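You operate a simulated robot arm through the tools that you are given. There is no shell and no other tool. Be economical: measure what you need, move in short steps, check, and stop when the job is done.

You run a simulated robot arm. Do the job below in one go: nothing can be reset, and whatever is moved stays where it is left.

TASK
Put things in order on the long oak table. At the end: the felt block stands where the silver clip stood; the clear glass jar (marked "BUTTONS") stands where the purple tin stood; the silver clip stands where the clear glass jar stood; the purple tin is in the brown tray (marked "INCOMING"); whatever was shut is shut again. Leave all else as you found it, and nothing knocked over.

It is judged by the outcome, as a careful person would: the job done as asked, and still so three seconds after it is handed in. It fails if anything else is knocked over, pushed out of place, dropped, spilled or broken.

THE ROBOT
A 6-joint arm with a two-finger parallel gripper, fixed in place. Base frame: the origin is at the foot of the arm, x ahead of it, y to its left, z up; the work surface is at about z = 76. Readings come in cm, degrees, newtons and seconds.
With the tool pointing down near the work surface it reaches from about 26 to 68 cm from the base axis. Its first joint turns from -66.0 to 66.0 degrees. Payload 2.9 kg.
Tool frame: the origin (TCP) lies between the finger pads and is the grasp point; the fingertips stand 3 cm ahead of it; z points along the fingers, y is the line along which they close. The gripper opens to 11 cm. The fingers are 2 cm wide and 1 cm thick; the gripper's body (4.8 by 11.2 cm) begins 5.5 cm behind the TCP.
Orientation is that of the tool frame in the base frame, as a unit quaternion [x, y, z, w]. With the fingers straight down and closing along the base's y, the tool's x points along the base's -x, its y along +y and its z along -z.

THE INTERFACE
- The arm moves only by the tool send_rows. Its argument "motion" is a list that holds one entry, the list of rows, each a list of 7 numbers: the shift along the tool's x, y, z in units of 25 mm (1.0 is 25 mm), then the turn, a rotation vector about the tool's x, y, z in units of 6 degrees (1.0 is 6 degrees), then the opening in per cent of the stroke, from 0 (shut) to 100 (fully open). In form: [[[dx, dy, dz, wx, wy, wz, claw], ...]]. A call has 1 to 12 rows; each row shifts and turns the commanded pose from where the row before left it, along the tool's axes as they then stand. A call with a number of a shift or a turn outside -1 to 1 is refused whole. A row lasts 0.2 s, in which the tool goes at most 5 cm and 8.6 degrees; a call with a longer step from one row to the next is refused whole, and so is a gripper value outside its range. Where a pose cannot be reached the arm comes as near as it can. A force on the tool above 40 N (or 10 N above the force at the start of the call, whichever is more), or a blocked arm, ends the call early, and 0.2 s more pass. The fingers move at their own pace (about 10.8 cm/s each) and stop on an object; they squeeze with about 42 N. The grip force told is the motor's: it shows also when the fingers shut on nothing. Time passes only in rows, and 0.2 s behind the last, so rows that do not move let the fingers close. It gives the time, the measured TCP pose, the force on the tool (base axes), the opening and the grip force at its end, in the units of the frame above (readings bear some noise).
- Cameras (640 x 400 px; columns grow to the right, rows downward): "scene" is fixed at [6.06, 40.98, 138.6]; the picture's right is [-0.91, -0.42, 0.00], its down [-0.26, 0.56, -0.78] and it looks along [0.33, -0.71, -0.62] (base axes); focal length 340 px, centre (320, 200). "wrist" rides on the gripper at [-3.6, 0, -5.7] in the tool frame; the picture's right is [0.00, -1.00, 0.00], its down [0.97, 0.00, -0.24] and it looks along [0.24, 0.00, 0.97] (tool axes); focal length 218 px, centre (320, 200).
- grab_frame(camera): a new picture of that camera. No time passes.
- measure_at(camera, pixels): there is no depth. For up to 12 entries [column, row, z] of the newest picture of that camera ("zoom" is the newest enlarged one), the place [x, y] in the base frame at which the ray of that pixel passes the height z, good to about 0.2 cm, but the place of the scene camera against the robot may be out by one fixed shift of up to 1.8 cm in any direction. No time passes.
- enlarge(camera, box): a new picture of the part [left, top, right, bottom] of that camera's present view, enlarged. No time passes.
- hand_in(): hands the job in; it is judged then, once.

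Keep the steps short. Do not move on a guess: measure, check each grasp and each placing, and mend mistakes. In all there are 80 turns and 38 pictures (those below and enlarged ones count). Leave the gripper open and the arm clear of the work at the hand-in unless told otherwise, and finish with a single line.

The tools are called after ">>>" as a command line: name --argument value ..., lists and objects as JSON in quotes. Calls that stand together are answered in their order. send_rows: Moves the arm, as the interface text tells. Its arguments: {"type":"object","properties":{"motion":{"type":"array","items":{"type":"array","items":{"type":"array","items":{"type":"number"}}}}},"required":["motion"]} The other tools are called the same way: grab_frame (camera) takes a picture; measure_at (camera, pixels) gives the place at which the rays of pixels pass given heights; enlarge (camera, box) takes an enlarged picture of a part of a camera's view; hand_in () hands the job in.

At the start:

```text
time_s: 0.0
tool_pos: [33.79, -11.71, 104.33]
ee_rot: [0.0, 1.0, -0.001, 0.0]
contact_force: [0.6, 0.1, 0.8]
width: 10.99
grip_force: 0.0
```

scene: 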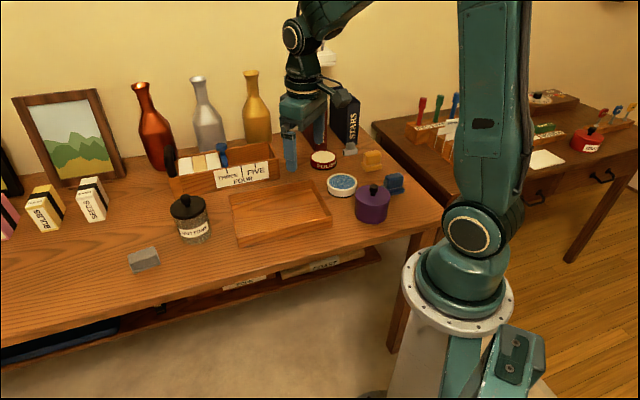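
wrist: 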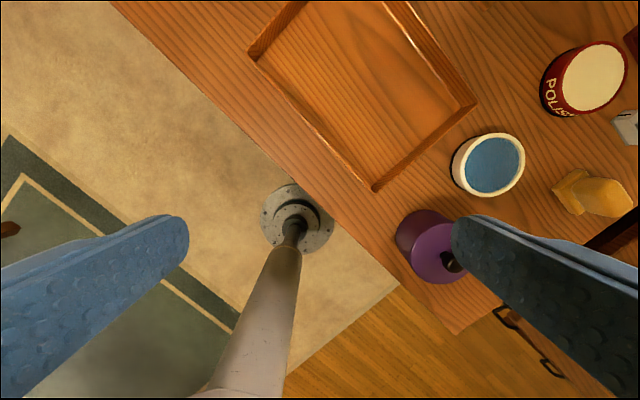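

I'll look closely at the table first: the left part with the jar and grey block, then the right part with the tins and small items.

>>> enlarge --camera "scene" --box '[280, 90, 440, 240]'

>>> enlarge --camera "scene" --box '[100, 130, 340, 300]'

```text
2.67 times, centred on (360, 165) of scene
```

zoom: 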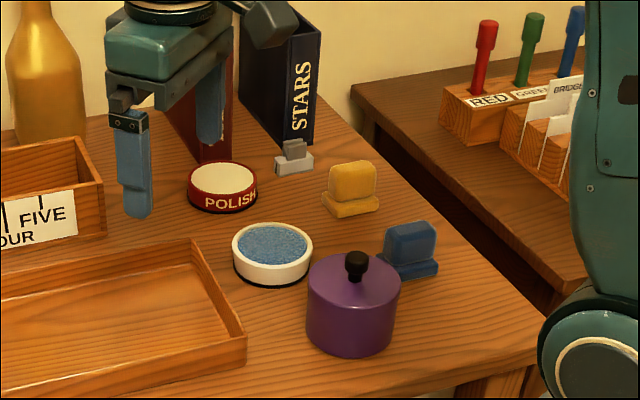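

```text
2.35 times, centred on (220, 215) of scene
```

zoom: 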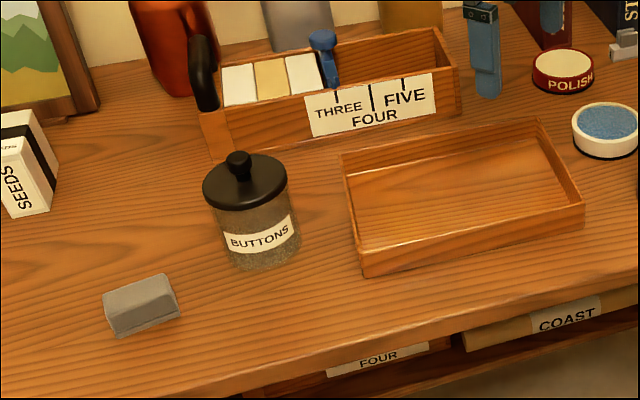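

Clip is grey at about (350,149), felt block grey at (143,260), jar at (192,218), tin at (372,204), tray at (280,213). I'll measure rough places on the table at z=76.

>>> measure_at --camera "scene" --pixels '[[372, 215, 76], [350, 152, 76], [196, 234, 76], [144, 264, 76], [240, 246, 76], [332, 226, 76], [231, 196, 80], [306, 182, 80], [342, 190, 76], [322, 165, 76], [394, 190, 76], [371, 166, 76]]'

>>> measure_at --camera "wrist" --pixels '[[438, 260, 84], [425, 245, 76], [490, 165, 79], [375, 190, 76], [250, 52, 79], [475, 105, 79], [628, 125, 77], [590, 195, 78]]'

```text
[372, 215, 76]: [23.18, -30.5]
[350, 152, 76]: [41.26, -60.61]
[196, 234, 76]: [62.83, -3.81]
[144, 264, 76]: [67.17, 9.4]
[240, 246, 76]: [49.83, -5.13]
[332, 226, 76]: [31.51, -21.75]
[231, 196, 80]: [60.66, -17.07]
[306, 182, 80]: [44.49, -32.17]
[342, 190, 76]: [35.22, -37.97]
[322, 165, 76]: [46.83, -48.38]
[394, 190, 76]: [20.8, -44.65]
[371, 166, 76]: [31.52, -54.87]
```

```text
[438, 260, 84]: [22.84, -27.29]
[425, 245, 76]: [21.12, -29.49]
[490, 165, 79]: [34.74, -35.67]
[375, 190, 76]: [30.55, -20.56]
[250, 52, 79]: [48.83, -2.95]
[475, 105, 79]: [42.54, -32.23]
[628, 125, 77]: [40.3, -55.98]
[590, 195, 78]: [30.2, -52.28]
```

Rough places agree between cameras within about 2 cm. Now I move along −y by about 30 cm, high up, to look straight down at the clip and tin with the wrist camera.

>>> send_rows --motion '[[[0, -1, 0, 0, 0, 0, 100], [0, -1, 0, 0, 0, 0, 100], [0, -1, 0, 0, 0, 0, 100], [0, -1, 0, 0, 0, 0, 100], [0, -1, 0, 0, 0, 0, 100], [0, -1, 0, 0, 0, 0, 100], [0, -1, 0, 0, 0, 0, 100], [0, -1, 0, 0, 0, 0, 100], [0, -1, 0, 0, 0, 0, 100], [0, -1, 0, 0, 0, 0, 100], [0, -1, 0, 0, 0, 0, 100], [0, 0, 0, 0, 0, 0, 100]]]'

>>> grab_frame --camera "wrist"

```text
time_s: 2.6
tool_pos: [33.61, -39.16, 104.29]
ee_rot: [0.0, 1.0, 0.0, 0.0]
contact_force: [0.5, -0.6, -0.4]
width: 11.0
grip_force: 0.0
```

```text
33 pictures are left
```

wrist: 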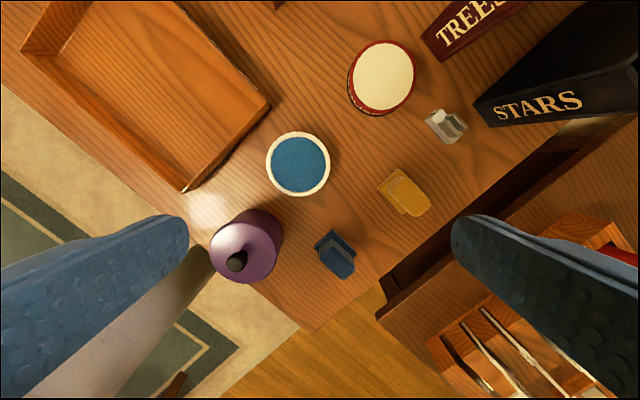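

The wrist view shows tin (245,245), blue clip (335,255), yellow clip (405,192), silver clip (446,126), with the STARS box close to it. I enlarge and measure.

>>> enlarge --camera "wrist" --box '[200, 80, 500, 290]'

>>> measure_at --camera "wrist" --pixels '[[446, 126, 77], [246, 256, 84], [255, 235, 76], [265, 108, 79], [185, 190, 79], [22, 52, 79], [447, 126, 79], [500, 125, 76], [475, 103, 76], [300, 165, 79]]'

```text
1.90 times, centred on (350, 185) of wrist
```

zoom: 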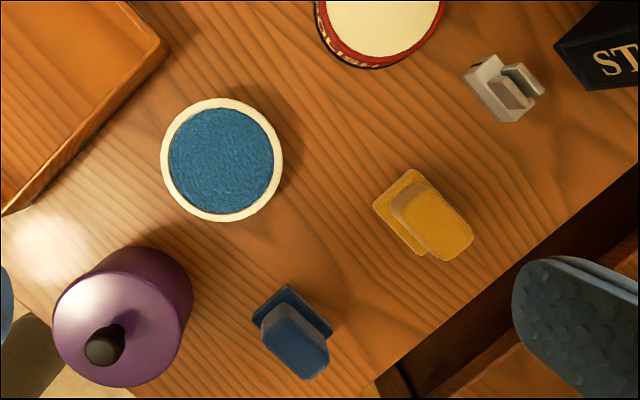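

```text
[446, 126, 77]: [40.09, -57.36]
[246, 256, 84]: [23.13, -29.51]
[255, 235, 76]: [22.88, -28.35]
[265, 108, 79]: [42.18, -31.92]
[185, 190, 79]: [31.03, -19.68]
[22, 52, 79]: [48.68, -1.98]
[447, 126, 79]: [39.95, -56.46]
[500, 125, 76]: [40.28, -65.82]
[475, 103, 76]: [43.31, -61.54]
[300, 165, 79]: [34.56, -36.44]
```

I want to be sure which is the clip and which the felt block, so I look tighter from the scene camera.

>>> enlarge --camera "scene" --box '[325, 130, 415, 200]'

>>> enlarge --camera "scene" --box '[110, 190, 220, 280]'

```text
5.71 times, centred on (370, 165) of scene
```

zoom: 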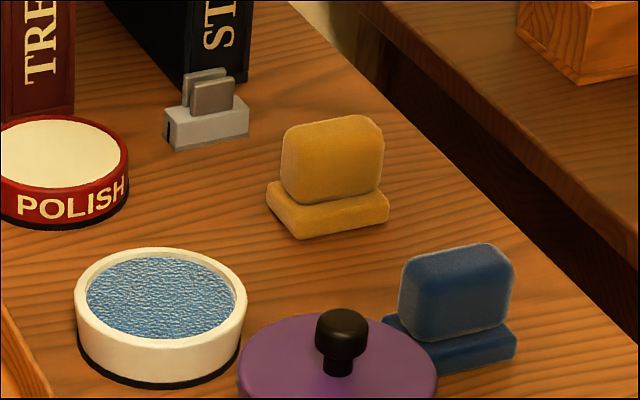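

```text
4.44 times, centred on (165, 235) of scene
```

zoom: 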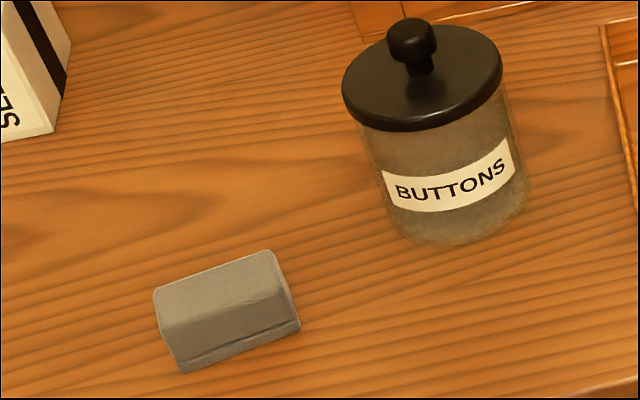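

Clip and felt block are clear. I have not yet seen an "INCOMING" mark on the tray, so I check other places: the shelf below and the second table.

>>> enlarge --camera "scene" --box '[210, 240, 400, 350]'

>>> enlarge --camera "scene" --box '[390, 70, 640, 220]'

```text
3.37 times, centred on (305, 295) of scene
```

zoom: 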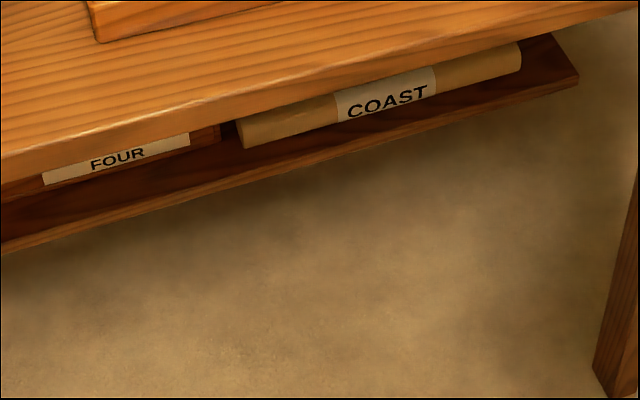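

```text
2.56 times, centred on (515, 145) of scene
```

zoom: 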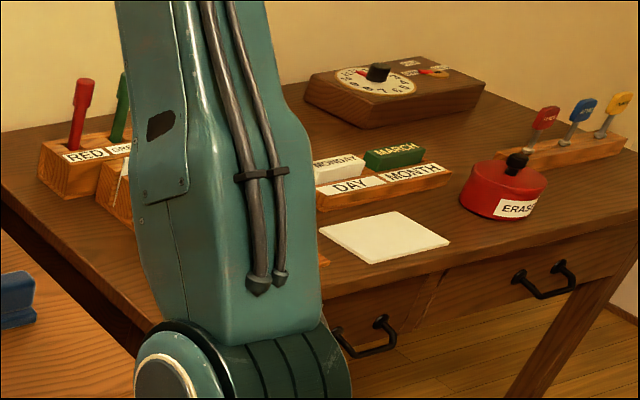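

No other tray appears there. Next I measure the tin's height (lid centre px (372,197), knob top (373.5,185.6)), and blue stamp place.

>>> measure_at --camera "scene" --pixels '[[371.5, 213, 76], [372.4, 196.8, 82], [372.4, 196.8, 84], [372.4, 196.8, 86], [373.5, 185.6, 85], [373.5, 185.6, 87], [373.5, 185.6, 89]]'

>>> measure_at --camera "wrist" --pixels '[[316, 240, 76], [332, 230, 77], [355, 270, 80], [210, 250, 83], [278, 247, 83], [245, 283, 83], [238, 261, 87], [283, 235, 77]]'

```text
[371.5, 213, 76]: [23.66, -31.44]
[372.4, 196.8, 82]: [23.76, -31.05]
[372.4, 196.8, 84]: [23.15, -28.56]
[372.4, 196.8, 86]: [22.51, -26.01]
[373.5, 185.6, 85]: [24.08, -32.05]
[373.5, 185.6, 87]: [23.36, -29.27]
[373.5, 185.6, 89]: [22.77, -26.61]
```

```text
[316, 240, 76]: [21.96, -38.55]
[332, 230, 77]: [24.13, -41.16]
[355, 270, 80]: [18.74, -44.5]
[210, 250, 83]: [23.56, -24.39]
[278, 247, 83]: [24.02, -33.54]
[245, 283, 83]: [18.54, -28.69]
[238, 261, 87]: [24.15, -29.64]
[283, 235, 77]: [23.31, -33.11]
```

Tin: about 8.5 cm wide, top near z=82, knob top near 85, centre about (23.2,−29.3). I go above it and down to z=91, then check.

>>> send_rows --motion '[[[0.84, 0.8, 0, 0, 0, 0, 100], [0.84, 0.8, 0, 0, 0, 0, 100], [0.83, 0.8, 0, 0, 0, 0, 100], [0.83, 0.8, 0, 0, 0, 0, 100], [0.83, 0.75, 0, 0, 0, 0, 100], [0, 0, 1, 0, 0, 0, 100], [0, 0, 1, 0, 0, 0, 100], [0, 0, 1, 0, 0, 0, 100], [0, 0, 1, 0, 0, 0, 100], [0, 0, 1, 0, 0, 0, 100], [0, 0, 0.3, 0, 0, 0, 100], [0, 0, 0, 0, 0, 0, 100]]]'

>>> grab_frame --camera "wrist"

```text
time_s: 5.2
tool_pos: [23.31, -29.27, 91.06]
ee_rot: [-0.001, 1.0, -0.001, 0.0]
contact_force: [-0.8, 0.7, -0.8]
width: 11.0
grip_force: 0.2
```

```text
27 pictures are left
```

wrist: 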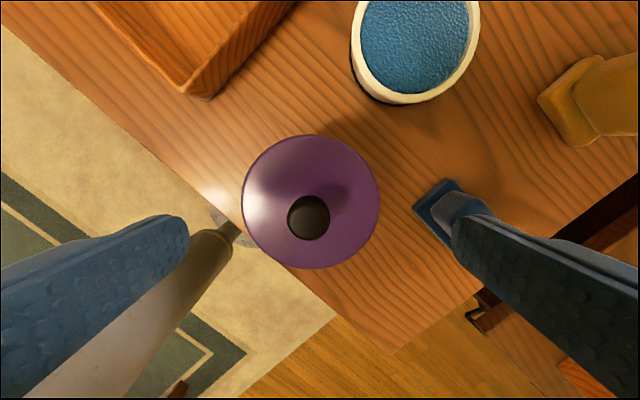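

I measure the lid disc (centre ~(311,202)), knob, and nearby stamp base.

>>> measure_at --camera "wrist" --pixels '[[311, 202, 82], [309, 217, 85], [243, 195, 82], [380, 195, 82], [412, 203, 77], [440, 180, 77], [312, 268, 82], [311, 135, 82], [358, 100, 76], [195, 97, 79]]'

```text
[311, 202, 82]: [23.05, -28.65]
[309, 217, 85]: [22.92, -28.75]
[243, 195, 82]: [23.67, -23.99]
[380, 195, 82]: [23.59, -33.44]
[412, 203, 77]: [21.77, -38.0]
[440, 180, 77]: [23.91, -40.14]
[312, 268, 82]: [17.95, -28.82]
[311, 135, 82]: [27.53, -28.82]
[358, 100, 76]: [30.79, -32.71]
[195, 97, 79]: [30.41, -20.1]
```

Centre is (22.9,−28.75), disc about 9.4 cm. I shift to it and go down to z≈81 with fingers open.

>>> send_rows --motion '[[[0.16, 0.2, 0, 0, 0, 0, 100], [0, 0, 0, 0, 0, 0, 100], [0, 0, 0.6, 0, 0, 0, 100], [0, 0, 0.6, 0, 0, 0, 100], [0, 0, 0.6, 0, 0, 0, 100], [0, 0, 0.6, 0, 0, 0, 100], [0, 0, 0.6, 0, 0, 0, 100], [0, 0, 0.6, 0, 0, 0, 100], [0, 0, 0.4, 0, 0, 0, 100], [0, 0, 0, 0, 0, 0, 100]]]'

```text
time_s: 7.4
tool_pos: [22.82, -28.73, 81.12]
ee_rot: [0.0, 1.0, 0.0, 0.0]
contact_force: [-0.2, -0.1, 0.4]
width: 11.02
grip_force: 0.1
```

No contact on the way down. I close the fingers.

>>> send_rows --motion '[[[0, 0, 0, 0, 0, 0, 60], [0, 0, 0, 0, 0, 0, 60], [0, 0, 0, 0, 0, 0, 60]]]'

>>> grab_frame --camera "wrist"

```text
time_s: 8.2
tool_pos: [22.95, -28.71, 80.98]
ee_rot: [0.0, 1.0, 0.001, 0.0]
contact_force: [-0.4, 0.1, 0.4]
width: 9.07
grip_force: 42.2
```

```text
26 pictures are left
```

wrist: 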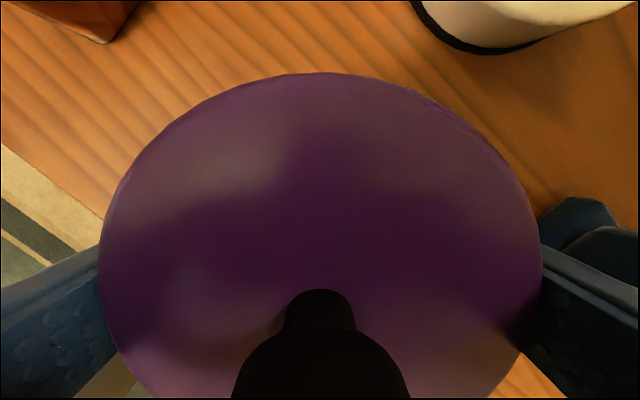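

Gripped at width 9.07. I lift slowly by 6 cm and check that the whole tin comes along.

>>> send_rows --motion '[[[0, 0, -0.4, 0, 0, 0, 60], [0, 0, -0.4, 0, 0, 0, 60], [0, 0, -0.4, 0, 0, 0, 60], [0, 0, -0.6, 0, 0, 0, 60], [0, 0, -0.6, 0, 0, 0, 60], [0, 0, 0, 0, 0, 0, 60]]]'

>>> enlarge --camera "scene" --box '[220, 90, 440, 250]'

```text
time_s: 9.6
tool_pos: [22.91, -28.85, 87.07]
ee_rot: [-0.001, 1.0, 0.001, 0.0]
contact_force: [-0.2, 0.0, 0.4]
width: 9.07
grip_force: 41.8
```

```text
2.50 times, centred on (330, 170) of scene
```

zoom: 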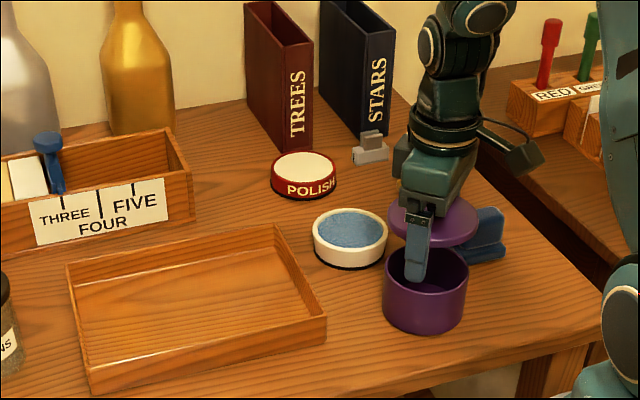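

The lid is separate and came off: the tin body stayed. I lower the lid straight back onto the tin, to regrasp it by the knob.

>>> send_rows --motion '[[[0, 0, 0.6, 0, 0, 0, 60], [0, 0, 0.6, 0, 0, 0, 60], [0, 0, 0.4, 0, 0, 0, 60], [0, 0, 0.3, 0, 0, 0, 60], [0, 0, 0.2, 0, 0, 0, 60], [0, 0, 0.15, 0, 0, 0, 60], [0, 0, 0.13, 0, 0, 0, 60], [0, 0, 0, 0, 0, 0, 60]]]'

>>> enlarge --camera "scene" --box '[320, 140, 440, 240]'

```text
time_s: 10.2
tool_pos: [22.78, -28.86, 84.92]
ee_rot: [0.0, 1.0, 0.001, 0.001]
contact_force: [-3.5, -0.2, 10.8]
width: 9.09
grip_force: 41.6
stopped in row 2: the force on the tool passed its limit (the readings are from after the stop); the commanded pose is now the measured one
```

```text
4.00 times, centred on (380, 190) of scene
```

zoom: 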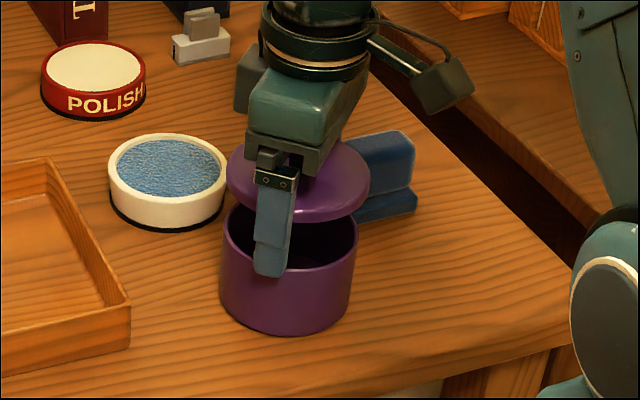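

A fingertip met the tin's rim (body is nearly as wide as the lid). I raise 1.5 cm, shift 2.5 cm in +x so that the fingers pass beside the body's narrower chord, then look.

>>> send_rows --motion '[[[0, 0, -0.6, 0, 0, 0, 60], [-0.5, 0.02, 0, 0, 0, 0, 60], [-0.5, 0.02, 0, 0, 0, 0, 60], [0, 0, 0, 0, 0, 0, 60]]]'

>>> grab_frame --camera "wrist"

```text
time_s: 11.2
tool_pos: [25.5, -28.89, 86.5]
ee_rot: [0.0, 1.0, 0.001, 0.001]
contact_force: [0.4, -0.4, -0.7]
width: 9.07
grip_force: 42.1
```

```text
23 pictures are left
```

wrist: 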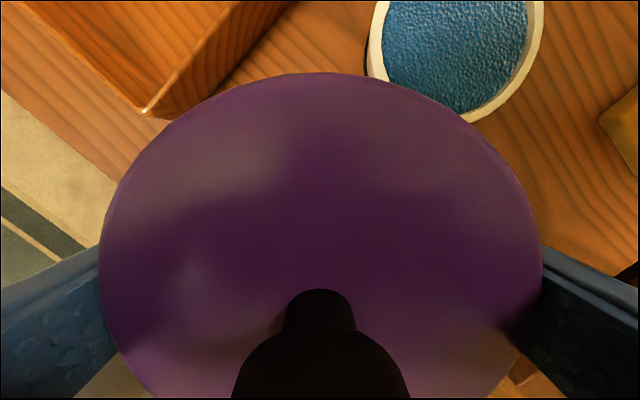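

The lid hides the tin; I go down in small steps, watching the force.

>>> send_rows --motion '[[[0, 0.04, 0.3, 0, 0, 0, 60], [0, 0, 0.3, 0, 0, 0, 60], [0, 0, 0.3, 0, 0, 0, 60], [0, 0, 0.3, 0, 0, 0, 60], [0, 0, 0.25, 0, 0, 0, 60], [0, 0, 0.2, 0, 0, 0, 60], [0, 0, 0.15, 0, 0, 0, 60], [0, 0, 0, 0, 0, 0, 60]]]'

```text
time_s: 13.0
tool_pos: [25.4, -28.61, 81.85]
ee_rot: [0.0, 1.0, 0.001, 0.001]
contact_force: [0.1, 1.2, -0.1]
width: 9.09
grip_force: 42.0
```

No contact yet at 81.85 (fingers passed the rim). A little further, in 0.25 cm steps.

>>> send_rows --motion '[[[0, 0, 0.1, 0, 0, 0, 60], [0, 0, 0.1, 0, 0, 0, 60], [0, 0, 0.1, 0, 0, 0, 60], [0, 0, 0, 0, 0, 0, 60]]]'

>>> enlarge --camera "scene" --box '[320, 140, 440, 240]'

```text
time_s: 14.0
tool_pos: [25.44, -28.66, 81.12]
ee_rot: [0.0, 1.0, 0.001, 0.001]
contact_force: [0.0, 0.3, -0.5]
width: 9.11
grip_force: 42.1
```

```text
4.00 times, centred on (380, 190) of scene
```

zoom: 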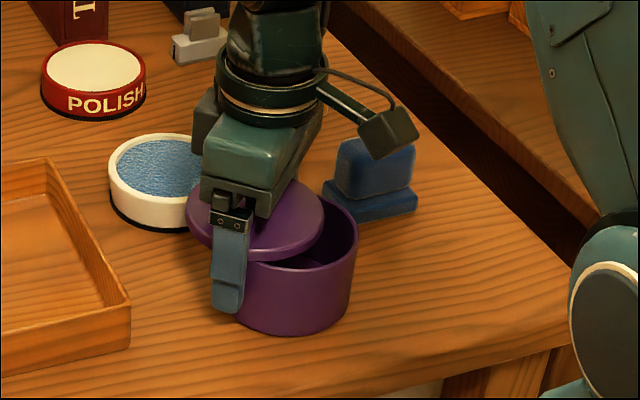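

The lid now overhangs the open tin, just at rim height. I lower 0.1 cm more and open.

>>> send_rows --motion '[[[0, 0, 0.05, 0, 0, 0, 60], [0, 0, 0, 0, 0, 0, 60], [0, 0, 0, 0, 0, 0, 90], [0, 0, 0, 0, 0, 0, 100], [0, 0, 0, 0, 0, 0, 100]]]'

>>> enlarge --camera "scene" --box '[320, 140, 440, 240]'

```text
time_s: 15.2
tool_pos: [25.49, -28.69, 81.07]
ee_rot: [0.0, 1.0, 0.0, 0.001]
contact_force: [-0.1, -0.5, 0.5]
width: 10.98
grip_force: 0.1
```

```text
4.00 times, centred on (380, 190) of scene
```

zoom: 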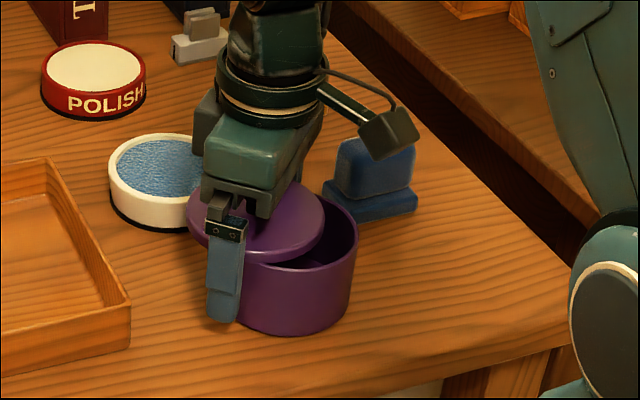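

Lid rests stably. I rise to z≈85.8 so the fingertips sit beside the knob, and close on it.

>>> send_rows --motion '[[[0, 0, -0.6, 0, 0, 0, 100], [0, 0, -0.6, 0, 0, 0, 100], [0, 0, -0.7, 0, 0, 0, 100], [0, 0, 0, 0, 0, 0, 100], [0, 0, 0, 0, 0, 0, 40], [0, 0, 0, 0, 0, 0, 30], [0, 0, 0, 0, 0, 0, 10], [0, 0, 0, 0, 0, 0, 5], [0, 0, 0, 0, 0, 0, 5], [0, 0, 0, 0, 0, 0, 5]]]'

>>> enlarge --camera "scene" --box '[320, 140, 440, 240]'

```text
time_s: 17.4
tool_pos: [25.44, -28.64, 85.91]
ee_rot: [0.0, 1.0, 0.0, 0.002]
contact_force: [1.2, -1.7, 6.6]
width: 2.21
grip_force: 41.8
```

```text
4.00 times, centred on (380, 190) of scene
```

zoom: 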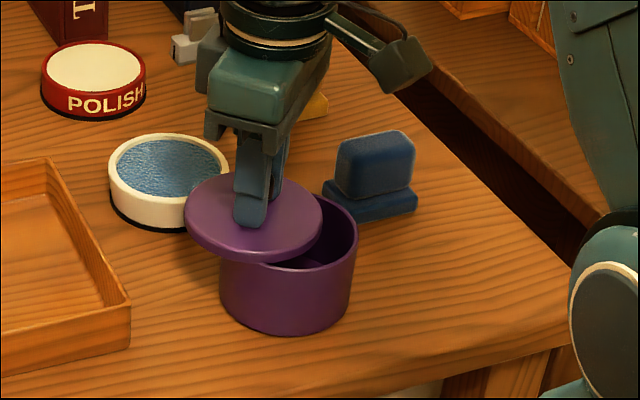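

Knob is held (2.2 cm). I lift the lid and carry it over the far end of the tray, about (49.9,−13.1).

>>> send_rows --motion '[[[0, 0, -1, 0, 0, 0, 5], [0, 0, -1, 0, 0, 0, 5], [-0.98, 0.62, 0, 0, 0, 0, 5], [-0.98, 0.62, 0, 0, 0, 0, 5], [-0.98, 0.62, 0, 0, 0, 0, 5], [-0.98, 0.62, 0, 0, 0, 0, 5], [-0.98, 0.62, 0, 0, 0, 0, 5], [-0.98, 0.62, 0, 0, 0, 0, 5], [-0.98, 0.62, 0, 0, 0, 0, 5], [-0.98, 0.62, 0, 0, 0, 0, 5], [-0.98, 0.62, 0, 0, 0, 0, 5], [-0.98, 0.62, 0, 0, 0, 0, 5]]]'

>>> grab_frame --camera "wrist"

>>> grab_frame --camera "scene"

```text
time_s: 20.0
tool_pos: [49.79, -13.21, 90.58]
ee_rot: [0.0, 1.0, 0.001, 0.001]
contact_force: [0.5, 0.0, -0.7]
width: 2.19
grip_force: 41.6
```

```text
19 pictures are left
```

wrist: 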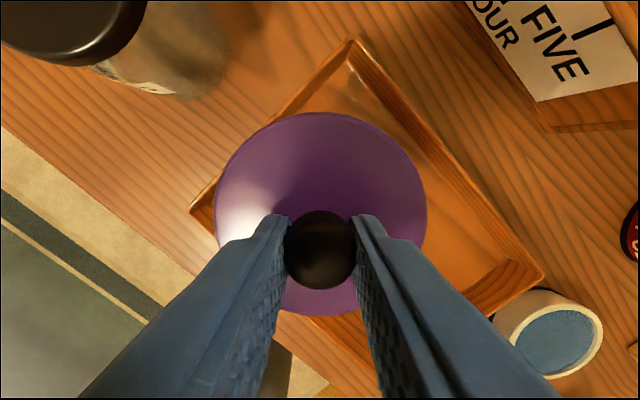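

```text
18 pictures are left
```

scene: 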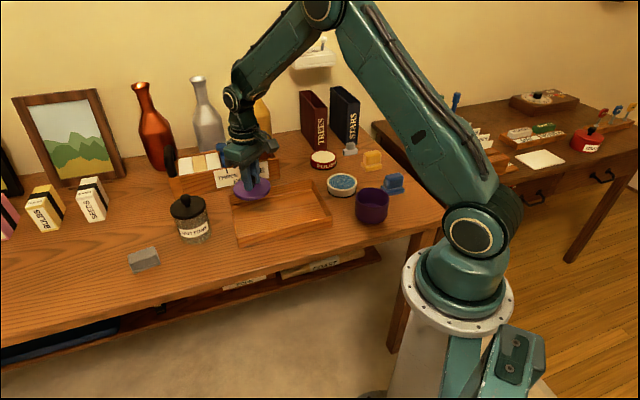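

I check the tray corners, D at (352,40), C at (190,210), and B at (543,277), before lowering.

>>> measure_at --camera "wrist" --pixels '[[352, 40, 79.5], [190, 210, 79.5], [543, 277, 79.5], [348, 65, 77.5], [215, 200, 77], [548, 130, 77], [320, 290, 86], [322, 250, 86]]'

```text
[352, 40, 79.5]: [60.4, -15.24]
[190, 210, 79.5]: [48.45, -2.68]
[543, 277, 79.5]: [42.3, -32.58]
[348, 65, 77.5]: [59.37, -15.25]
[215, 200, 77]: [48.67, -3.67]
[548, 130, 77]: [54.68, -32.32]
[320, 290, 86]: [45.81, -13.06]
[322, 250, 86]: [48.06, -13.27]
```

Position is good (about 1 cm clear of the walls). I lower toward the tray floor, slowly at the end.

>>> send_rows --motion '[[[0, -0.08, 0.8, 0, 0, 0, 5], [0, 0, 0.8, 0, 0, 0, 5], [0, 0, 0.8, 0, 0, 0, 5], [0, 0, 0.6, 0, 0, 0, 5], [0, 0, 0.2, 0, 0, 0, 5], [0, 0, 0.1, 0, 0, 0, 5], [0, 0, 0.1, 0, 0, 0, 5], [0, 0, 0.1, 0, 0, 0, 5], [0, 0, 0.1, 0, 0, 0, 5], [0, 0, 0, 0, 0, 0, 5]]]'

```text
time_s: 22.2
tool_pos: [49.92, -13.5, 81.96]
ee_rot: [0.0, 1.0, 0.002, 0.001]
contact_force: [-1.1, 0.1, -0.8]
width: 2.2
grip_force: 41.6
```

>>> send_rows --motion '[[[0, 0, 0.06, 0, 0, 0, 5], [0, 0, 0.06, 0, 0, 0, 5], [0, 0, 0.06, 0, 0, 0, 5], [0, 0, 0.06, 0, 0, 0, 5], [0, 0, 0.06, 0, 0, 0, 5], [0, 0, 0, 0, 0, 0, 5]]]'

>>> enlarge --camera "scene" --box '[190, 130, 350, 250]'

```text
time_s: 23.6
tool_pos: [49.88, -13.37, 81.19]
ee_rot: [0.0, 1.0, 0.001, 0.0]
contact_force: [0.5, -0.8, 0.0]
width: 2.19
grip_force: 41.7
```

```text
3.33 times, centred on (270, 190) of scene
```

zoom: 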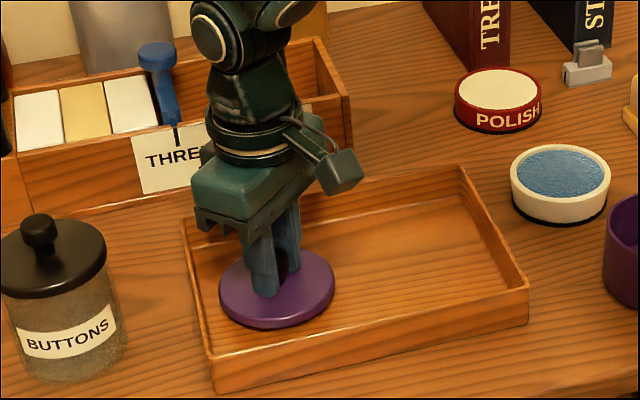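

Still a slight gap. A bit more, in 0.1 cm steps.

>>> send_rows --motion '[[[0, 0, 0.05, 0, 0, 0, 5], [0, 0, 0.05, 0, 0, 0, 5], [0, 0, 0.05, 0, 0, 0, 5], [0, 0, 0, 0, 0, 0, 5]]]'

```text
time_s: 24.6
tool_pos: [49.93, -13.38, 80.79]
ee_rot: [0.0, 1.0, 0.001, 0.0]
contact_force: [0.0, 0.1, -1.1]
width: 2.17
grip_force: 42.7
```

>>> send_rows --motion '[[[0, 0, 0.05, 0, 0, 0, 5], [0, 0, 0.05, 0, 0, 0, 5], [0, 0, 0.05, 0, 0, 0, 5], [0, 0, 0, 0, 0, 0, 5]]]'

```text
time_s: 25.6
tool_pos: [50.0, -13.45, 80.58]
ee_rot: [0.0, 1.0, 0.001, 0.002]
contact_force: [-5.3, 0.1, 12.7]
width: 2.19
grip_force: 42.7
```

Contact with the tray floor (12.7 N). I ease up 0.1 cm, open modestly, and rise well clear.

>>> send_rows --motion '[[[0, 0, -0.05, 0, 0, 0, 5], [0, 0, 0, 0, 0, 0, 40], [0, 0, 0, 0, 0, 0, 40], [0, 0, -0.6, 0, 0, 0, 40], [0, 0, -1, 0, 0, 0, 40], [0, 0, -1, 0, 0, 0, 100], [0, 0, -1, 0, 0, 0, 100], [0, 0, -1, 0, 0, 0, 100]]]'

```text
time_s: 27.4
tool_pos: [49.92, -13.46, 92.2]
ee_rot: [0.0, 1.0, 0.002, 0.002]
contact_force: [0.7, -0.8, -0.1]
width: 11.0
grip_force: 0.0
```

Now I go back above the tin body at about (22.9,−28.7).

>>> send_rows --motion '[[[0.982, -0.554, 0, 0, 0, 0, 100], [0.982, -0.554, 0, 0, 0, 0, 100], [0.982, -0.554, 0, 0, 0, 0, 100], [0.982, -0.554, 0, 0, 0, 0, 100], [0.982, -0.554, 0, 0, 0, 0, 100], [0.982, -0.554, 0, 0, 0, 0, 100], [0.982, -0.554, 0, 0, 0, 0, 100], [0.982, -0.554, 0, 0, 0, 0, 100], [0.982, -0.554, 0, 0, 0, 0, 100], [0.982, -0.554, 0, 0, 0, 0, 100], [0.982, -0.554, 0, 0, 0, 0, 100], [0, 0, 0, 0, 0, 0, 100]]]'

>>> send_rows --motion '[[[0, 0, 0, 0, 0, -0.94, 100], [0, 0, 0, 0, 0, -0.94, 100], [0, 0, 0, 0, 0, -0.94, 100], [0, 0, 0, 0, 0, -0.94, 100], [0, 0, 0, 0, 0, -0.94, 100], [0, 0, 0, 0, 0, -0.94, 100], [0, 0, 0, 0, 0, -0.94, 100], [0, 0, 0, 0, 0, -0.94, 100], [0, 0, 0, 0, 0, 0, 100], [0, 0, 0, 0, 0, 0, 100]]]'

>>> grab_frame --camera "wrist"

```text
time_s: 30.0
tool_pos: [22.95, -28.73, 92.11]
ee_rot: [0.0, 1.0, 0.001, 0.0]
contact_force: [-0.2, 0.6, 0.5]
width: 11.0
grip_force: 0.1
```

```text
time_s: 32.2
tool_pos: [22.83, -28.72, 91.99]
ee_rot: [-0.384, 0.923, 0.0, 0.0]
contact_force: [-0.7, -0.2, -0.3]
width: 11.01
grip_force: 0.0
```

```text
16 pictures are left
```

wrist: 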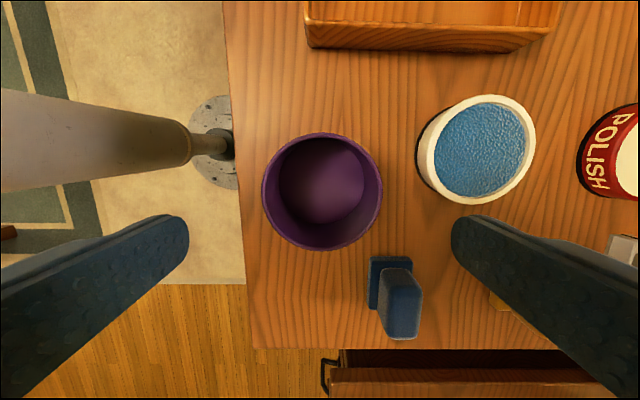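

Gripper is now square to the table; the tin is empty, rim centre ~(322,192). I measure it.

>>> measure_at --camera "wrist" --pixels '[[322, 192, 82], [262, 190, 82], [382, 190, 82], [322, 133, 82], [322, 251, 82], [322, 180, 76.5], [418, 165, 77], [370, 260, 77], [429, 188, 77]]'

```text
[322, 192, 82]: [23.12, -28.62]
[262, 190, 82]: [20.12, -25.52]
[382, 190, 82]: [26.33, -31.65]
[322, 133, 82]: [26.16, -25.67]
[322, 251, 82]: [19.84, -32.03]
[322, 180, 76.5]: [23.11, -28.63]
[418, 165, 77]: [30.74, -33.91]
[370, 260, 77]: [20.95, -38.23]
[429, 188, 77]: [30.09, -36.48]
```

Centre (23.1,−28.65). I shift slightly, descend to z≈80, and close on the body.

>>> send_rows --motion '[[[-0.1, -0.06, 0.4, 0, 0, 0, 100], [0, 0, 0.8, 0, 0, 0, 100], [0, 0, 0.8, 0, 0, 0, 100], [0, 0, 0.7, 0, 0, 0, 100], [0, 0, 0.7, 0, 0, 0, 100], [0, 0, 0.7, 0, 0, 0, 100], [0, 0, 0.7, 0, 0, 0, 100], [0, 0, 0, 0, 0, 0, 100], [0, 0, 0, 0, 0, 0, 65], [0, 0, 0, 0, 0, 0, 65], [0, 0, 0, 0, 0, 0, 65]]]'

```text
time_s: 34.6
tool_pos: [22.81, -28.83, 79.83]
ee_rot: [-0.383, 0.924, 0.001, 0.002]
contact_force: [0.2, -0.8, -0.4]
width: 8.96
grip_force: 41.8
```

Body held at 8.96 cm. I lift 7 cm and carry it to the near end of the tray, about (41.3,−21.5).

>>> send_rows --motion '[[[0, 0, -0.6, 0, 0, 0, 65], [0, 0, -1, 0, 0, 0, 65], [0, 0, -1, 0, 0, 0, 65], [-0.913, -0.395, -0.2, 0, 0, 0, 65], [-0.913, -0.395, 0, 0, 0, 0, 65], [-0.913, -0.395, 0, 0, 0, 0, 65], [-0.913, -0.395, 0, 0, 0, 0, 65], [-0.913, -0.395, 0, 0, 0, 0, 65], [-0.913, -0.395, 0, 0, 0, 0, 65], [-0.913, -0.395, 0, 0, 0, 0, 65], [-0.913, -0.395, 0, 0, 0, 0, 65], [0, 0, 0, 0, 0, 0, 65]]]'

>>> grab_frame --camera "wrist"

```text
time_s: 37.2
tool_pos: [41.84, -21.21, 87.07]
ee_rot: [-0.384, 0.924, 0.0, 0.001]
contact_force: [-0.1, -0.3, -5.5]
width: 8.97
grip_force: 41.6
```

```text
15 pictures are left
```

wrist: 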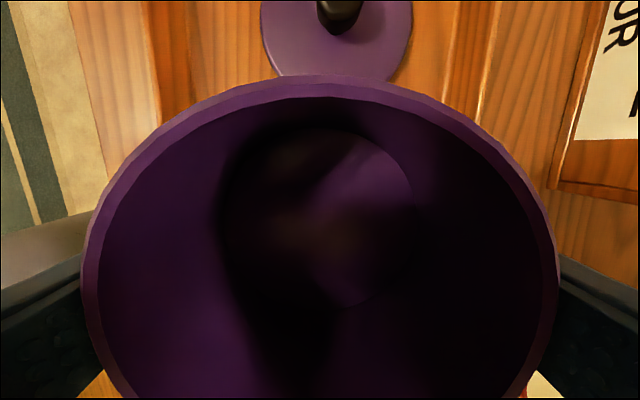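

The lid lies ahead in the tray with a gap. I correct by 0.5 cm and lower to just above the floor.

>>> send_rows --motion '[[[0.22, 0.06, 0, 0, 0, 0, 65], [0, 0, 0.7, 0, 0, 0, 65], [0, 0, 0.7, 0, 0, 0, 65], [0, 0, 0.7, 0, 0, 0, 65], [0, 0, 0.2, 0, 0, 0, 65], [0, 0, 0.08, 0, 0, 0, 65], [0, 0, 0.08, 0, 0, 0, 65], [0, 0, 0.06, 0, 0, 0, 65], [0, 0, 0, 0, 0, 0, 65]]]'

```text
time_s: 39.2
tool_pos: [41.13, -21.46, 80.7]
ee_rot: [-0.383, 0.924, 0.0, 0.001]
contact_force: [0.7, -0.6, -6.6]
width: 8.96
grip_force: 41.7
```

>>> send_rows --motion '[[[0, 0, 0.05, 0, 0, 0, 65], [0, 0, 0.05, 0, 0, 0, 65], [0, 0, 0.05, 0, 0, 0, 65], [0, 0, 0, 0, 0, 0, 65]]]'

```text
time_s: 40.2
tool_pos: [41.0, -21.68, 80.48]
ee_rot: [-0.384, 0.923, 0.001, 0.0]
contact_force: [-4.6, 2.7, 15.1]
width: 8.98
grip_force: 42.3
```

Tin rests on the tray floor (force 15 N up). Open and rise, then look.

>>> send_rows --motion '[[[0, 0, -0.05, 0, 0, 0, 65], [0, 0, 0, 0, 0, 0, 96], [0, 0, 0, 0, 0, 0, 96], [0, 0, -0.5, 0, 0, 0, 96], [0, 0, -1, 0, 0, 0, 96], [0, 0, -1, 0, 0, 0, 96], [0, 0, -1, 0, 0, 0, 96], [0, 0, -1, 0, 0, 0, 96], [0, 0, -1, 0, 0, 0, 96], [0, 0, 0, 0, 0, 0, 96]]]'

>>> grab_frame --camera "wrist"

```text
time_s: 42.4
tool_pos: [41.27, -21.45, 94.19]
ee_rot: [-0.383, 0.924, 0.001, 0.001]
contact_force: [-1.2, 0.4, 0.9]
width: 10.56
grip_force: 0.0
```

```text
14 pictures are left
```

wrist: 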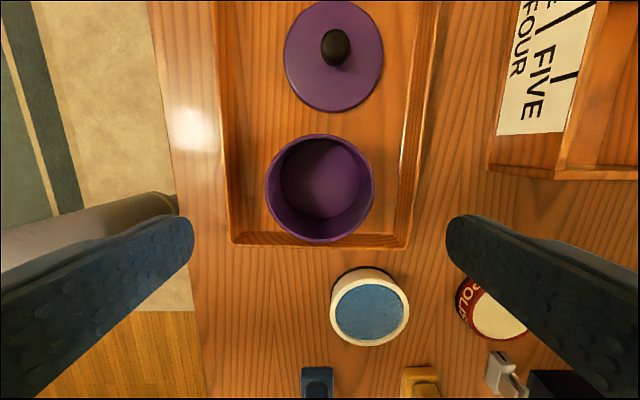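

Both stand well in the tray. I measure tin rim centre (320,189) and lid centre (333,56).

>>> measure_at --camera "wrist" --pixels '[[320, 189, 82.7], [333, 56, 77.7], [337, 42, 80.5], [266, 185, 82.7], [375, 185, 82.7], [320, 135, 82.7], [320, 243, 82.7], [341, 307, 79], [408, 307, 79], [495, 372, 78]]'

```text
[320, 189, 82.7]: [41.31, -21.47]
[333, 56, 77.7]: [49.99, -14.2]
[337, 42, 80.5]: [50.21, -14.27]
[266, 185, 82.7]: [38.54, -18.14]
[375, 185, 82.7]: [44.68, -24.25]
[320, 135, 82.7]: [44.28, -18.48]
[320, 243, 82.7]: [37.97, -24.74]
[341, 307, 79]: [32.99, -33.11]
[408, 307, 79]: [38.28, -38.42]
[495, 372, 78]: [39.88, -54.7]
```

I move over the lid at (50.05,−14.0), narrowing the fingers, and descend to the knob.

>>> send_rows --motion '[[[-0.918, -0.075, 0, 0, 0, 0, 50], [-0.918, -0.075, 0, 0, 0, 0, 50], [-0.918, -0.075, 0, 0, 0, 0, 50], [-0.918, -0.075, 0, 0, 0, 0, 50], [-0.918, -0.075, 0, 0, 0, 0, 50], [0, 0, 1, 0, 0, 0, 50], [0, 0, 1, 0, 0, 0, 50], [0, 0, 1, 0, 0, 0, 50], [0, 0, 0.9, 0, 0, 0, 50], [0, 0, 0.6, 0, 0, 0, 50], [0, 0, 0, 0, 0, 0, 50]]]'

>>> grab_frame --camera "wrist"

```text
time_s: 44.8
tool_pos: [49.97, -14.24, 82.95]
ee_rot: [-0.384, 0.923, 0.0, 0.001]
contact_force: [1.2, -0.2, -0.1]
width: 5.51
grip_force: 0.1
```

```text
13 pictures are left
```

wrist: 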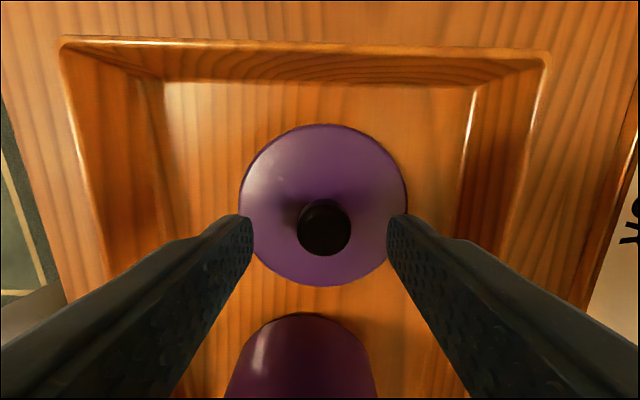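

>>> measure_at --camera "wrist" --pixels '[[324, 226, 80.5], [323, 205, 77.7]]'

```text
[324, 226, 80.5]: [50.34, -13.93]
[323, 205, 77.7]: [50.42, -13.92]
```

Knob is at (50.35,−13.93). I shift there, descend to z≈80.8, and close on it.

>>> send_rows --motion '[[[-0.19, -0.02, 0, 0, 0, 0, 50], [0, 0, 0.4, 0, 0, 0, 50], [0, 0, 0.4, 0, 0, 0, 50], [0, 0, 0.06, 0, 0, 0, 50], [0, 0, 0, 0, 0, 0, 25], [0, 0, 0, 0, 0, 0, 5], [0, 0, 0, 0, 0, 0, 5], [0, 0, 0, 0, 0, 0, 5]]]'

```text
time_s: 46.6
tool_pos: [50.22, -13.7, 80.96]
ee_rot: [-0.384, 0.924, -0.001, 0.001]
contact_force: [0.6, -0.8, 1.6]
width: 2.18
grip_force: 42.6
```

Knob held. I lift the lid 8.5 cm, carry it over the tin centre (41.3,−21.5), and check.

>>> send_rows --motion '[[[0, 0, -0.6, 0, 0, 0, 5], [0, 0, -1, 0, 0, 0, 5], [0, 0, -1, 0, 0, 0, 5], [0, 0, -0.8, 0, 0, 0, 5], [0.944, 0.063, 0, 0, 0, 0, 5], [0.944, 0.063, 0, 0, 0, 0, 5], [0.944, 0.063, 0, 0, 0, 0, 5], [0.944, 0.063, 0, 0, 0, 0, 5], [0.944, 0.063, 0, 0, 0, 0, 5], [0, 0, 0, 0, 0, 0, 5]]]'

>>> enlarge --camera "scene" --box '[220, 120, 360, 250]'

```text
time_s: 48.8
tool_pos: [41.19, -21.48, 89.59]
ee_rot: [-0.384, 0.923, 0.0, 0.001]
contact_force: [-0.7, -0.1, -0.2]
width: 2.15
grip_force: 41.8
```

```text
3.08 times, centred on (290, 185) of scene
```

zoom: 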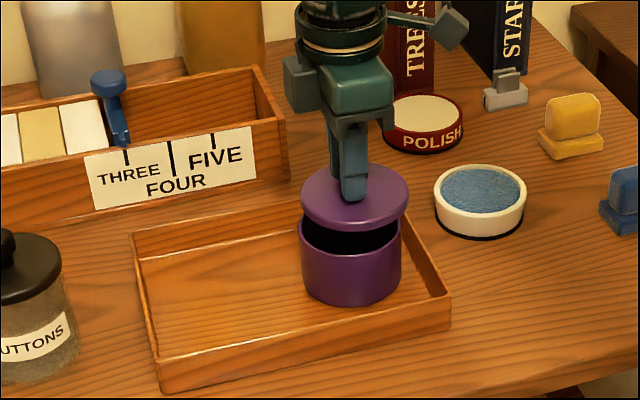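

Well aligned. I lower gently till the lid seats.

>>> send_rows --motion '[[[-0.03, -0.02, 0.4, 0, 0, 0, 5], [0, 0, 0.3, 0, 0, 0, 5], [0, 0, 0.1, 0, 0, 0, 5], [0, 0, 0.06, 0, 0, 0, 5], [0, 0, 0.06, 0, 0, 0, 5], [0, 0, 0.06, 0, 0, 0, 5], [0, 0, 0, 0, 0, 0, 5]]]'

```text
time_s: 50.4
tool_pos: [41.5, -21.67, 86.84]
ee_rot: [-0.384, 0.924, 0.0, 0.0]
contact_force: [-0.6, 0.2, -1.0]
width: 2.14
grip_force: 41.4
```

>>> send_rows --motion '[[[0, 0, 0.06, 0, 0, 0, 5], [0, 0, 0.06, 0, 0, 0, 5], [0, 0, 0.06, 0, 0, 0, 5], [0, 0, 0.06, 0, 0, 0, 5], [0, 0, 0, 0, 0, 0, 5]]]'

```text
time_s: 51.1
tool_pos: [41.56, -21.58, 86.91]
ee_rot: [-0.385, 0.923, -0.001, 0.003]
contact_force: [0.2, 0.7, 3.8]
width: 2.17
grip_force: 42.0
stopped in row 3: the force on the tool passed its limit (the readings are from after the stop); the commanded pose is now the measured one
```

The lid has met the rim at the expected height. I release, rise, and look.

>>> send_rows --motion '[[[0, 0, 0, 0, 0, 0, 40], [0, 0, 0, 0, 0, 0, 40], [0, 0, -0.5, 0, 0, 0, 40], [0, 0, -1, 0, 0, 0, 40], [0, 0, -1, 0, 0, 0, 100], [0, 0, -1, 0, 0, 0, 100], [0, 0, 0, 0, 0, 0, 100]]]'

>>> enlarge --camera "scene" --box '[160, 170, 360, 260]'

```text
time_s: 52.7
tool_pos: [41.7, -21.6, 95.53]
ee_rot: [-0.385, 0.923, -0.002, 0.002]
contact_force: [-0.3, -0.1, -0.8]
width: 11.03
grip_force: 0.1
```

```text
3.20 times, centred on (260, 215) of scene
```

zoom: 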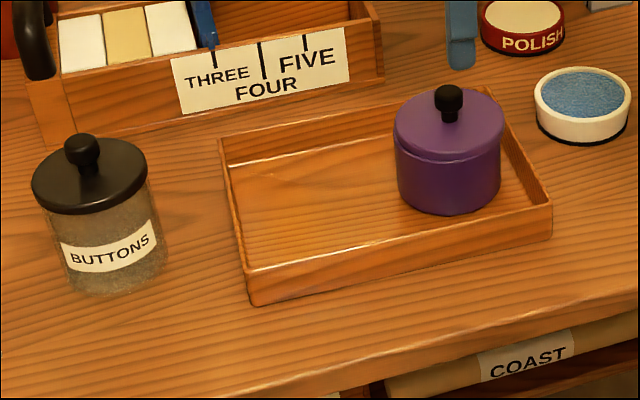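

Tin is shut and in the tray. Next the jar: I move along the tray line to about (57.7,−4), staying high, and look down.

>>> send_rows --motion '[[[-0.947, 0.042, 0, 0, 0, 0, 100], [-0.947, 0.042, 0, 0, 0, 0, 100], [-0.947, 0.042, 0, 0, 0, 0, 100], [-0.947, 0.042, 0, 0, 0, 0, 100], [-0.947, 0.042, 0, 0, 0, 0, 100], [-0.947, 0.042, 0, 0, 0, 0, 100], [-0.947, 0.042, 0, 0, 0, 0, 100], [-0.947, 0.042, 0, 0, 0, 0, 100], [-0.947, 0.042, 0, 0, 0, 0, 100], [-0.947, 0.042, 0, 0, 0, 0, 100], [0, 0, 0, 0, 0, 0, 100]]]'

>>> grab_frame --camera "wrist"

```text
time_s: 55.1
tool_pos: [57.67, -3.98, 95.48]
ee_rot: [-0.384, 0.923, -0.001, 0.002]
contact_force: [-1.4, 0.2, 0.5]
width: 10.98
grip_force: 0.0
```

```text
10 pictures are left
```

wrist: 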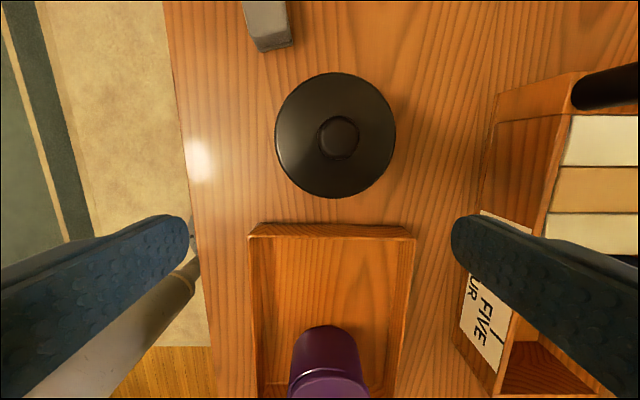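

Jar lid centre at (335,135), knob (338,138); felt block at (268,25). I measure with several heights to fix the jar's height.

>>> measure_at --camera "scene" --pixels '[[196.9, 237.5, 76], [188, 206.3, 84], [188, 206.3, 86], [188, 206.3, 88], [185.6, 196.3, 88], [185.6, 196.3, 90]]'

>>> measure_at --camera "wrist" --pixels '[[335, 135, 84], [335, 135, 86], [338, 138, 88], [275, 135, 85], [396, 135, 85], [335, 72, 85], [335, 198, 85], [243, 2, 79], [291, 44, 76], [252, 52, 76]]'

```text
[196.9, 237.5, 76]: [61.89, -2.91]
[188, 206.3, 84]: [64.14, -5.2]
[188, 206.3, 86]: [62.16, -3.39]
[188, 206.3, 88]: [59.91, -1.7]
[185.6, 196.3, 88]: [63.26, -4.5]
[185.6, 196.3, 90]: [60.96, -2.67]
```

```text
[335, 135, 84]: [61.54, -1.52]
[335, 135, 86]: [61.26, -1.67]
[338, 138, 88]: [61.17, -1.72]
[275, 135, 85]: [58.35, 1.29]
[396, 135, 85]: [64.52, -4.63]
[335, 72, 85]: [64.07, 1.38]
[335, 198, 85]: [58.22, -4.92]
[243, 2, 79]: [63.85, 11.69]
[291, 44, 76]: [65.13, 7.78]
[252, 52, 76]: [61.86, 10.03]
```

Jar: centre (61.25,−1.65), lid top about z=86, knob top about 89. I go above it and down so that the tips straddle the knob, then close.

>>> send_rows --motion '[[[-0.84, -0.177, 0, 0, 0, 0, 50], [-0.83, -0.177, 0, 0, 0, 0, 50], [0, 0, 0, 0, 0, 0, 50], [0, 0, 0.8, 0, 0, 0, 50], [0, 0, 0.8, 0, 0, 0, 50], [0, 0, 0.3, 0, 0, 0, 50], [0, 0, 0.2, 0, 0, 0, 50], [0, 0, 0, 0, 0, 0, 50], [0, 0, 0, 0, 0, 0, 20], [0, 0, 0, 0, 0, 0, 5], [0, 0, 0, 0, 0, 0, 5], [0, 0, 0, 0, 0, 0, 5]]]'

```text
time_s: 57.7
tool_pos: [60.97, -1.63, 90.41]
ee_rot: [-0.383, 0.924, -0.001, 0.002]
contact_force: [0.1, 0.6, -0.1]
width: 2.16
grip_force: 42.0
```

Knob held at 2.16 cm. I lift the lid 5 cm and carry it over the free end of the tray (50.2,−13.3).

>>> send_rows --motion '[[[0, 0, -0.5, 0, 0, 0, 5], [0, 0, -0.7, 0, 0, 0, 5], [0, 0, -0.8, 0, 0, 0, 5], [0.907, -0.036, 0, 0, 0, 0, 5], [0.907, -0.036, 0, 0, 0, 0, 5], [0.907, -0.036, 0, 0, 0, 0, 5], [0.907, -0.036, 0, 0, 0, 0, 5], [0.907, -0.036, 0, 0, 0, 0, 5], [0.907, -0.036, 0, 0, 0, 0, 5], [0.907, -0.036, 0, 0, 0, 0, 5], [0, 0, 0, 0, 0, 0, 5]]]'

>>> enlarge --camera "scene" --box '[140, 120, 360, 260]'

```text
time_s: 60.1
tool_pos: [50.3, -13.3, 95.31]
ee_rot: [-0.385, 0.923, -0.001, 0.002]
contact_force: [-0.7, 0.4, 0.7]
width: 2.14
grip_force: 42.1
```

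```text
2.86 times, centred on (250, 190) of scene
```

zoom: 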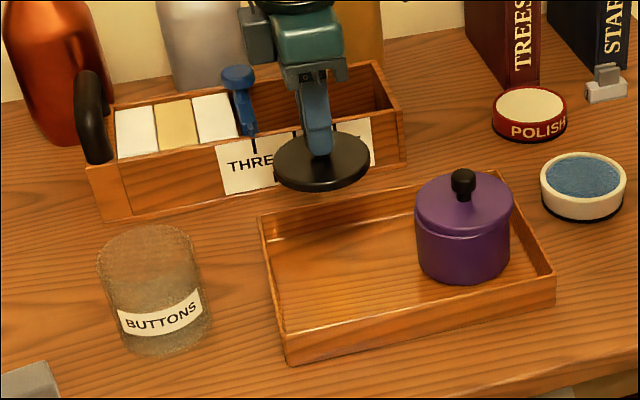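

Lid is off. I lower it toward the tray floor.

>>> send_rows --motion '[[[0, 0, 1, 0, 0, 0, 5], [0, 0, 1, 0, 0, 0, 5], [0, 0, 1, 0, 0, 0, 5], [0, 0, 1, 0, 0, 0, 5], [0, 0, 0.6, 0, 0, 0, 5], [0, 0, 0.2, 0, 0, 0, 5], [0, 0, 0.06, 0, 0, 0, 5], [0, 0, 0.06, 0, 0, 0, 5], [0, 0, 0.06, 0, 0, 0, 5], [0, 0, 0.06, 0, 0, 0, 5], [0, 0, 0.06, 0, 0, 0, 5], [0, 0, 0, 0, 0, 0, 5]]]'

```text
time_s: 62.7
tool_pos: [50.29, -13.39, 82.58]
ee_rot: [-0.384, 0.923, -0.001, 0.002]
contact_force: [-0.4, 0.2, -0.8]
width: 2.14
grip_force: 41.9
```

>>> send_rows --motion '[[[0, 0, 0.06, 0, 0, 0, 5], [0, 0, 0.06, 0, 0, 0, 5], [0, 0, 0.06, 0, 0, 0, 5], [0, 0, 0.06, 0, 0, 0, 5], [0, 0, 0.06, 0, 0, 0, 5], [0, 0, 0.06, 0, 0, 0, 5], [0, 0, 0.05, 0, 0, 0, 5], [0, 0, 0, 0, 0, 0, 5]]]'

```text
time_s: 64.5
tool_pos: [50.47, -13.39, 81.82]
ee_rot: [-0.383, 0.924, -0.001, 0.005]
contact_force: [-9.3, 2.5, 29.8]
width: 2.15
grip_force: 41.7
```

Firm contact at ≈81.9. I ease up, release, rise, and head back over the jar, lifting to 96.

>>> send_rows --motion '[[[0, 0, -0.1, 0, 0, 0, 5], [0, 0, 0, 0, 0, 0, 40], [0, 0, 0, 0, 0, 0, 40], [0, 0, -0.5, 0, 0, 0, 40], [0, 0, -1, 0, 0, 0, 40], [0, 0, -1, 0, 0, 0, 100], [0, 0, -1, 0, 0, 0, 100], [0, 0, -1, 0, 0, 0, 100], [0, 0, -1, 0, 0, 0, 100], [0, 0, 0, 0, 0, 0, 100]]]'

```text
time_s: 66.7
tool_pos: [50.3, -13.68, 95.56]
ee_rot: [-0.384, 0.923, -0.001, 0.002]
contact_force: [0.5, -0.7, -0.2]
width: 10.99
grip_force: 0.1
```

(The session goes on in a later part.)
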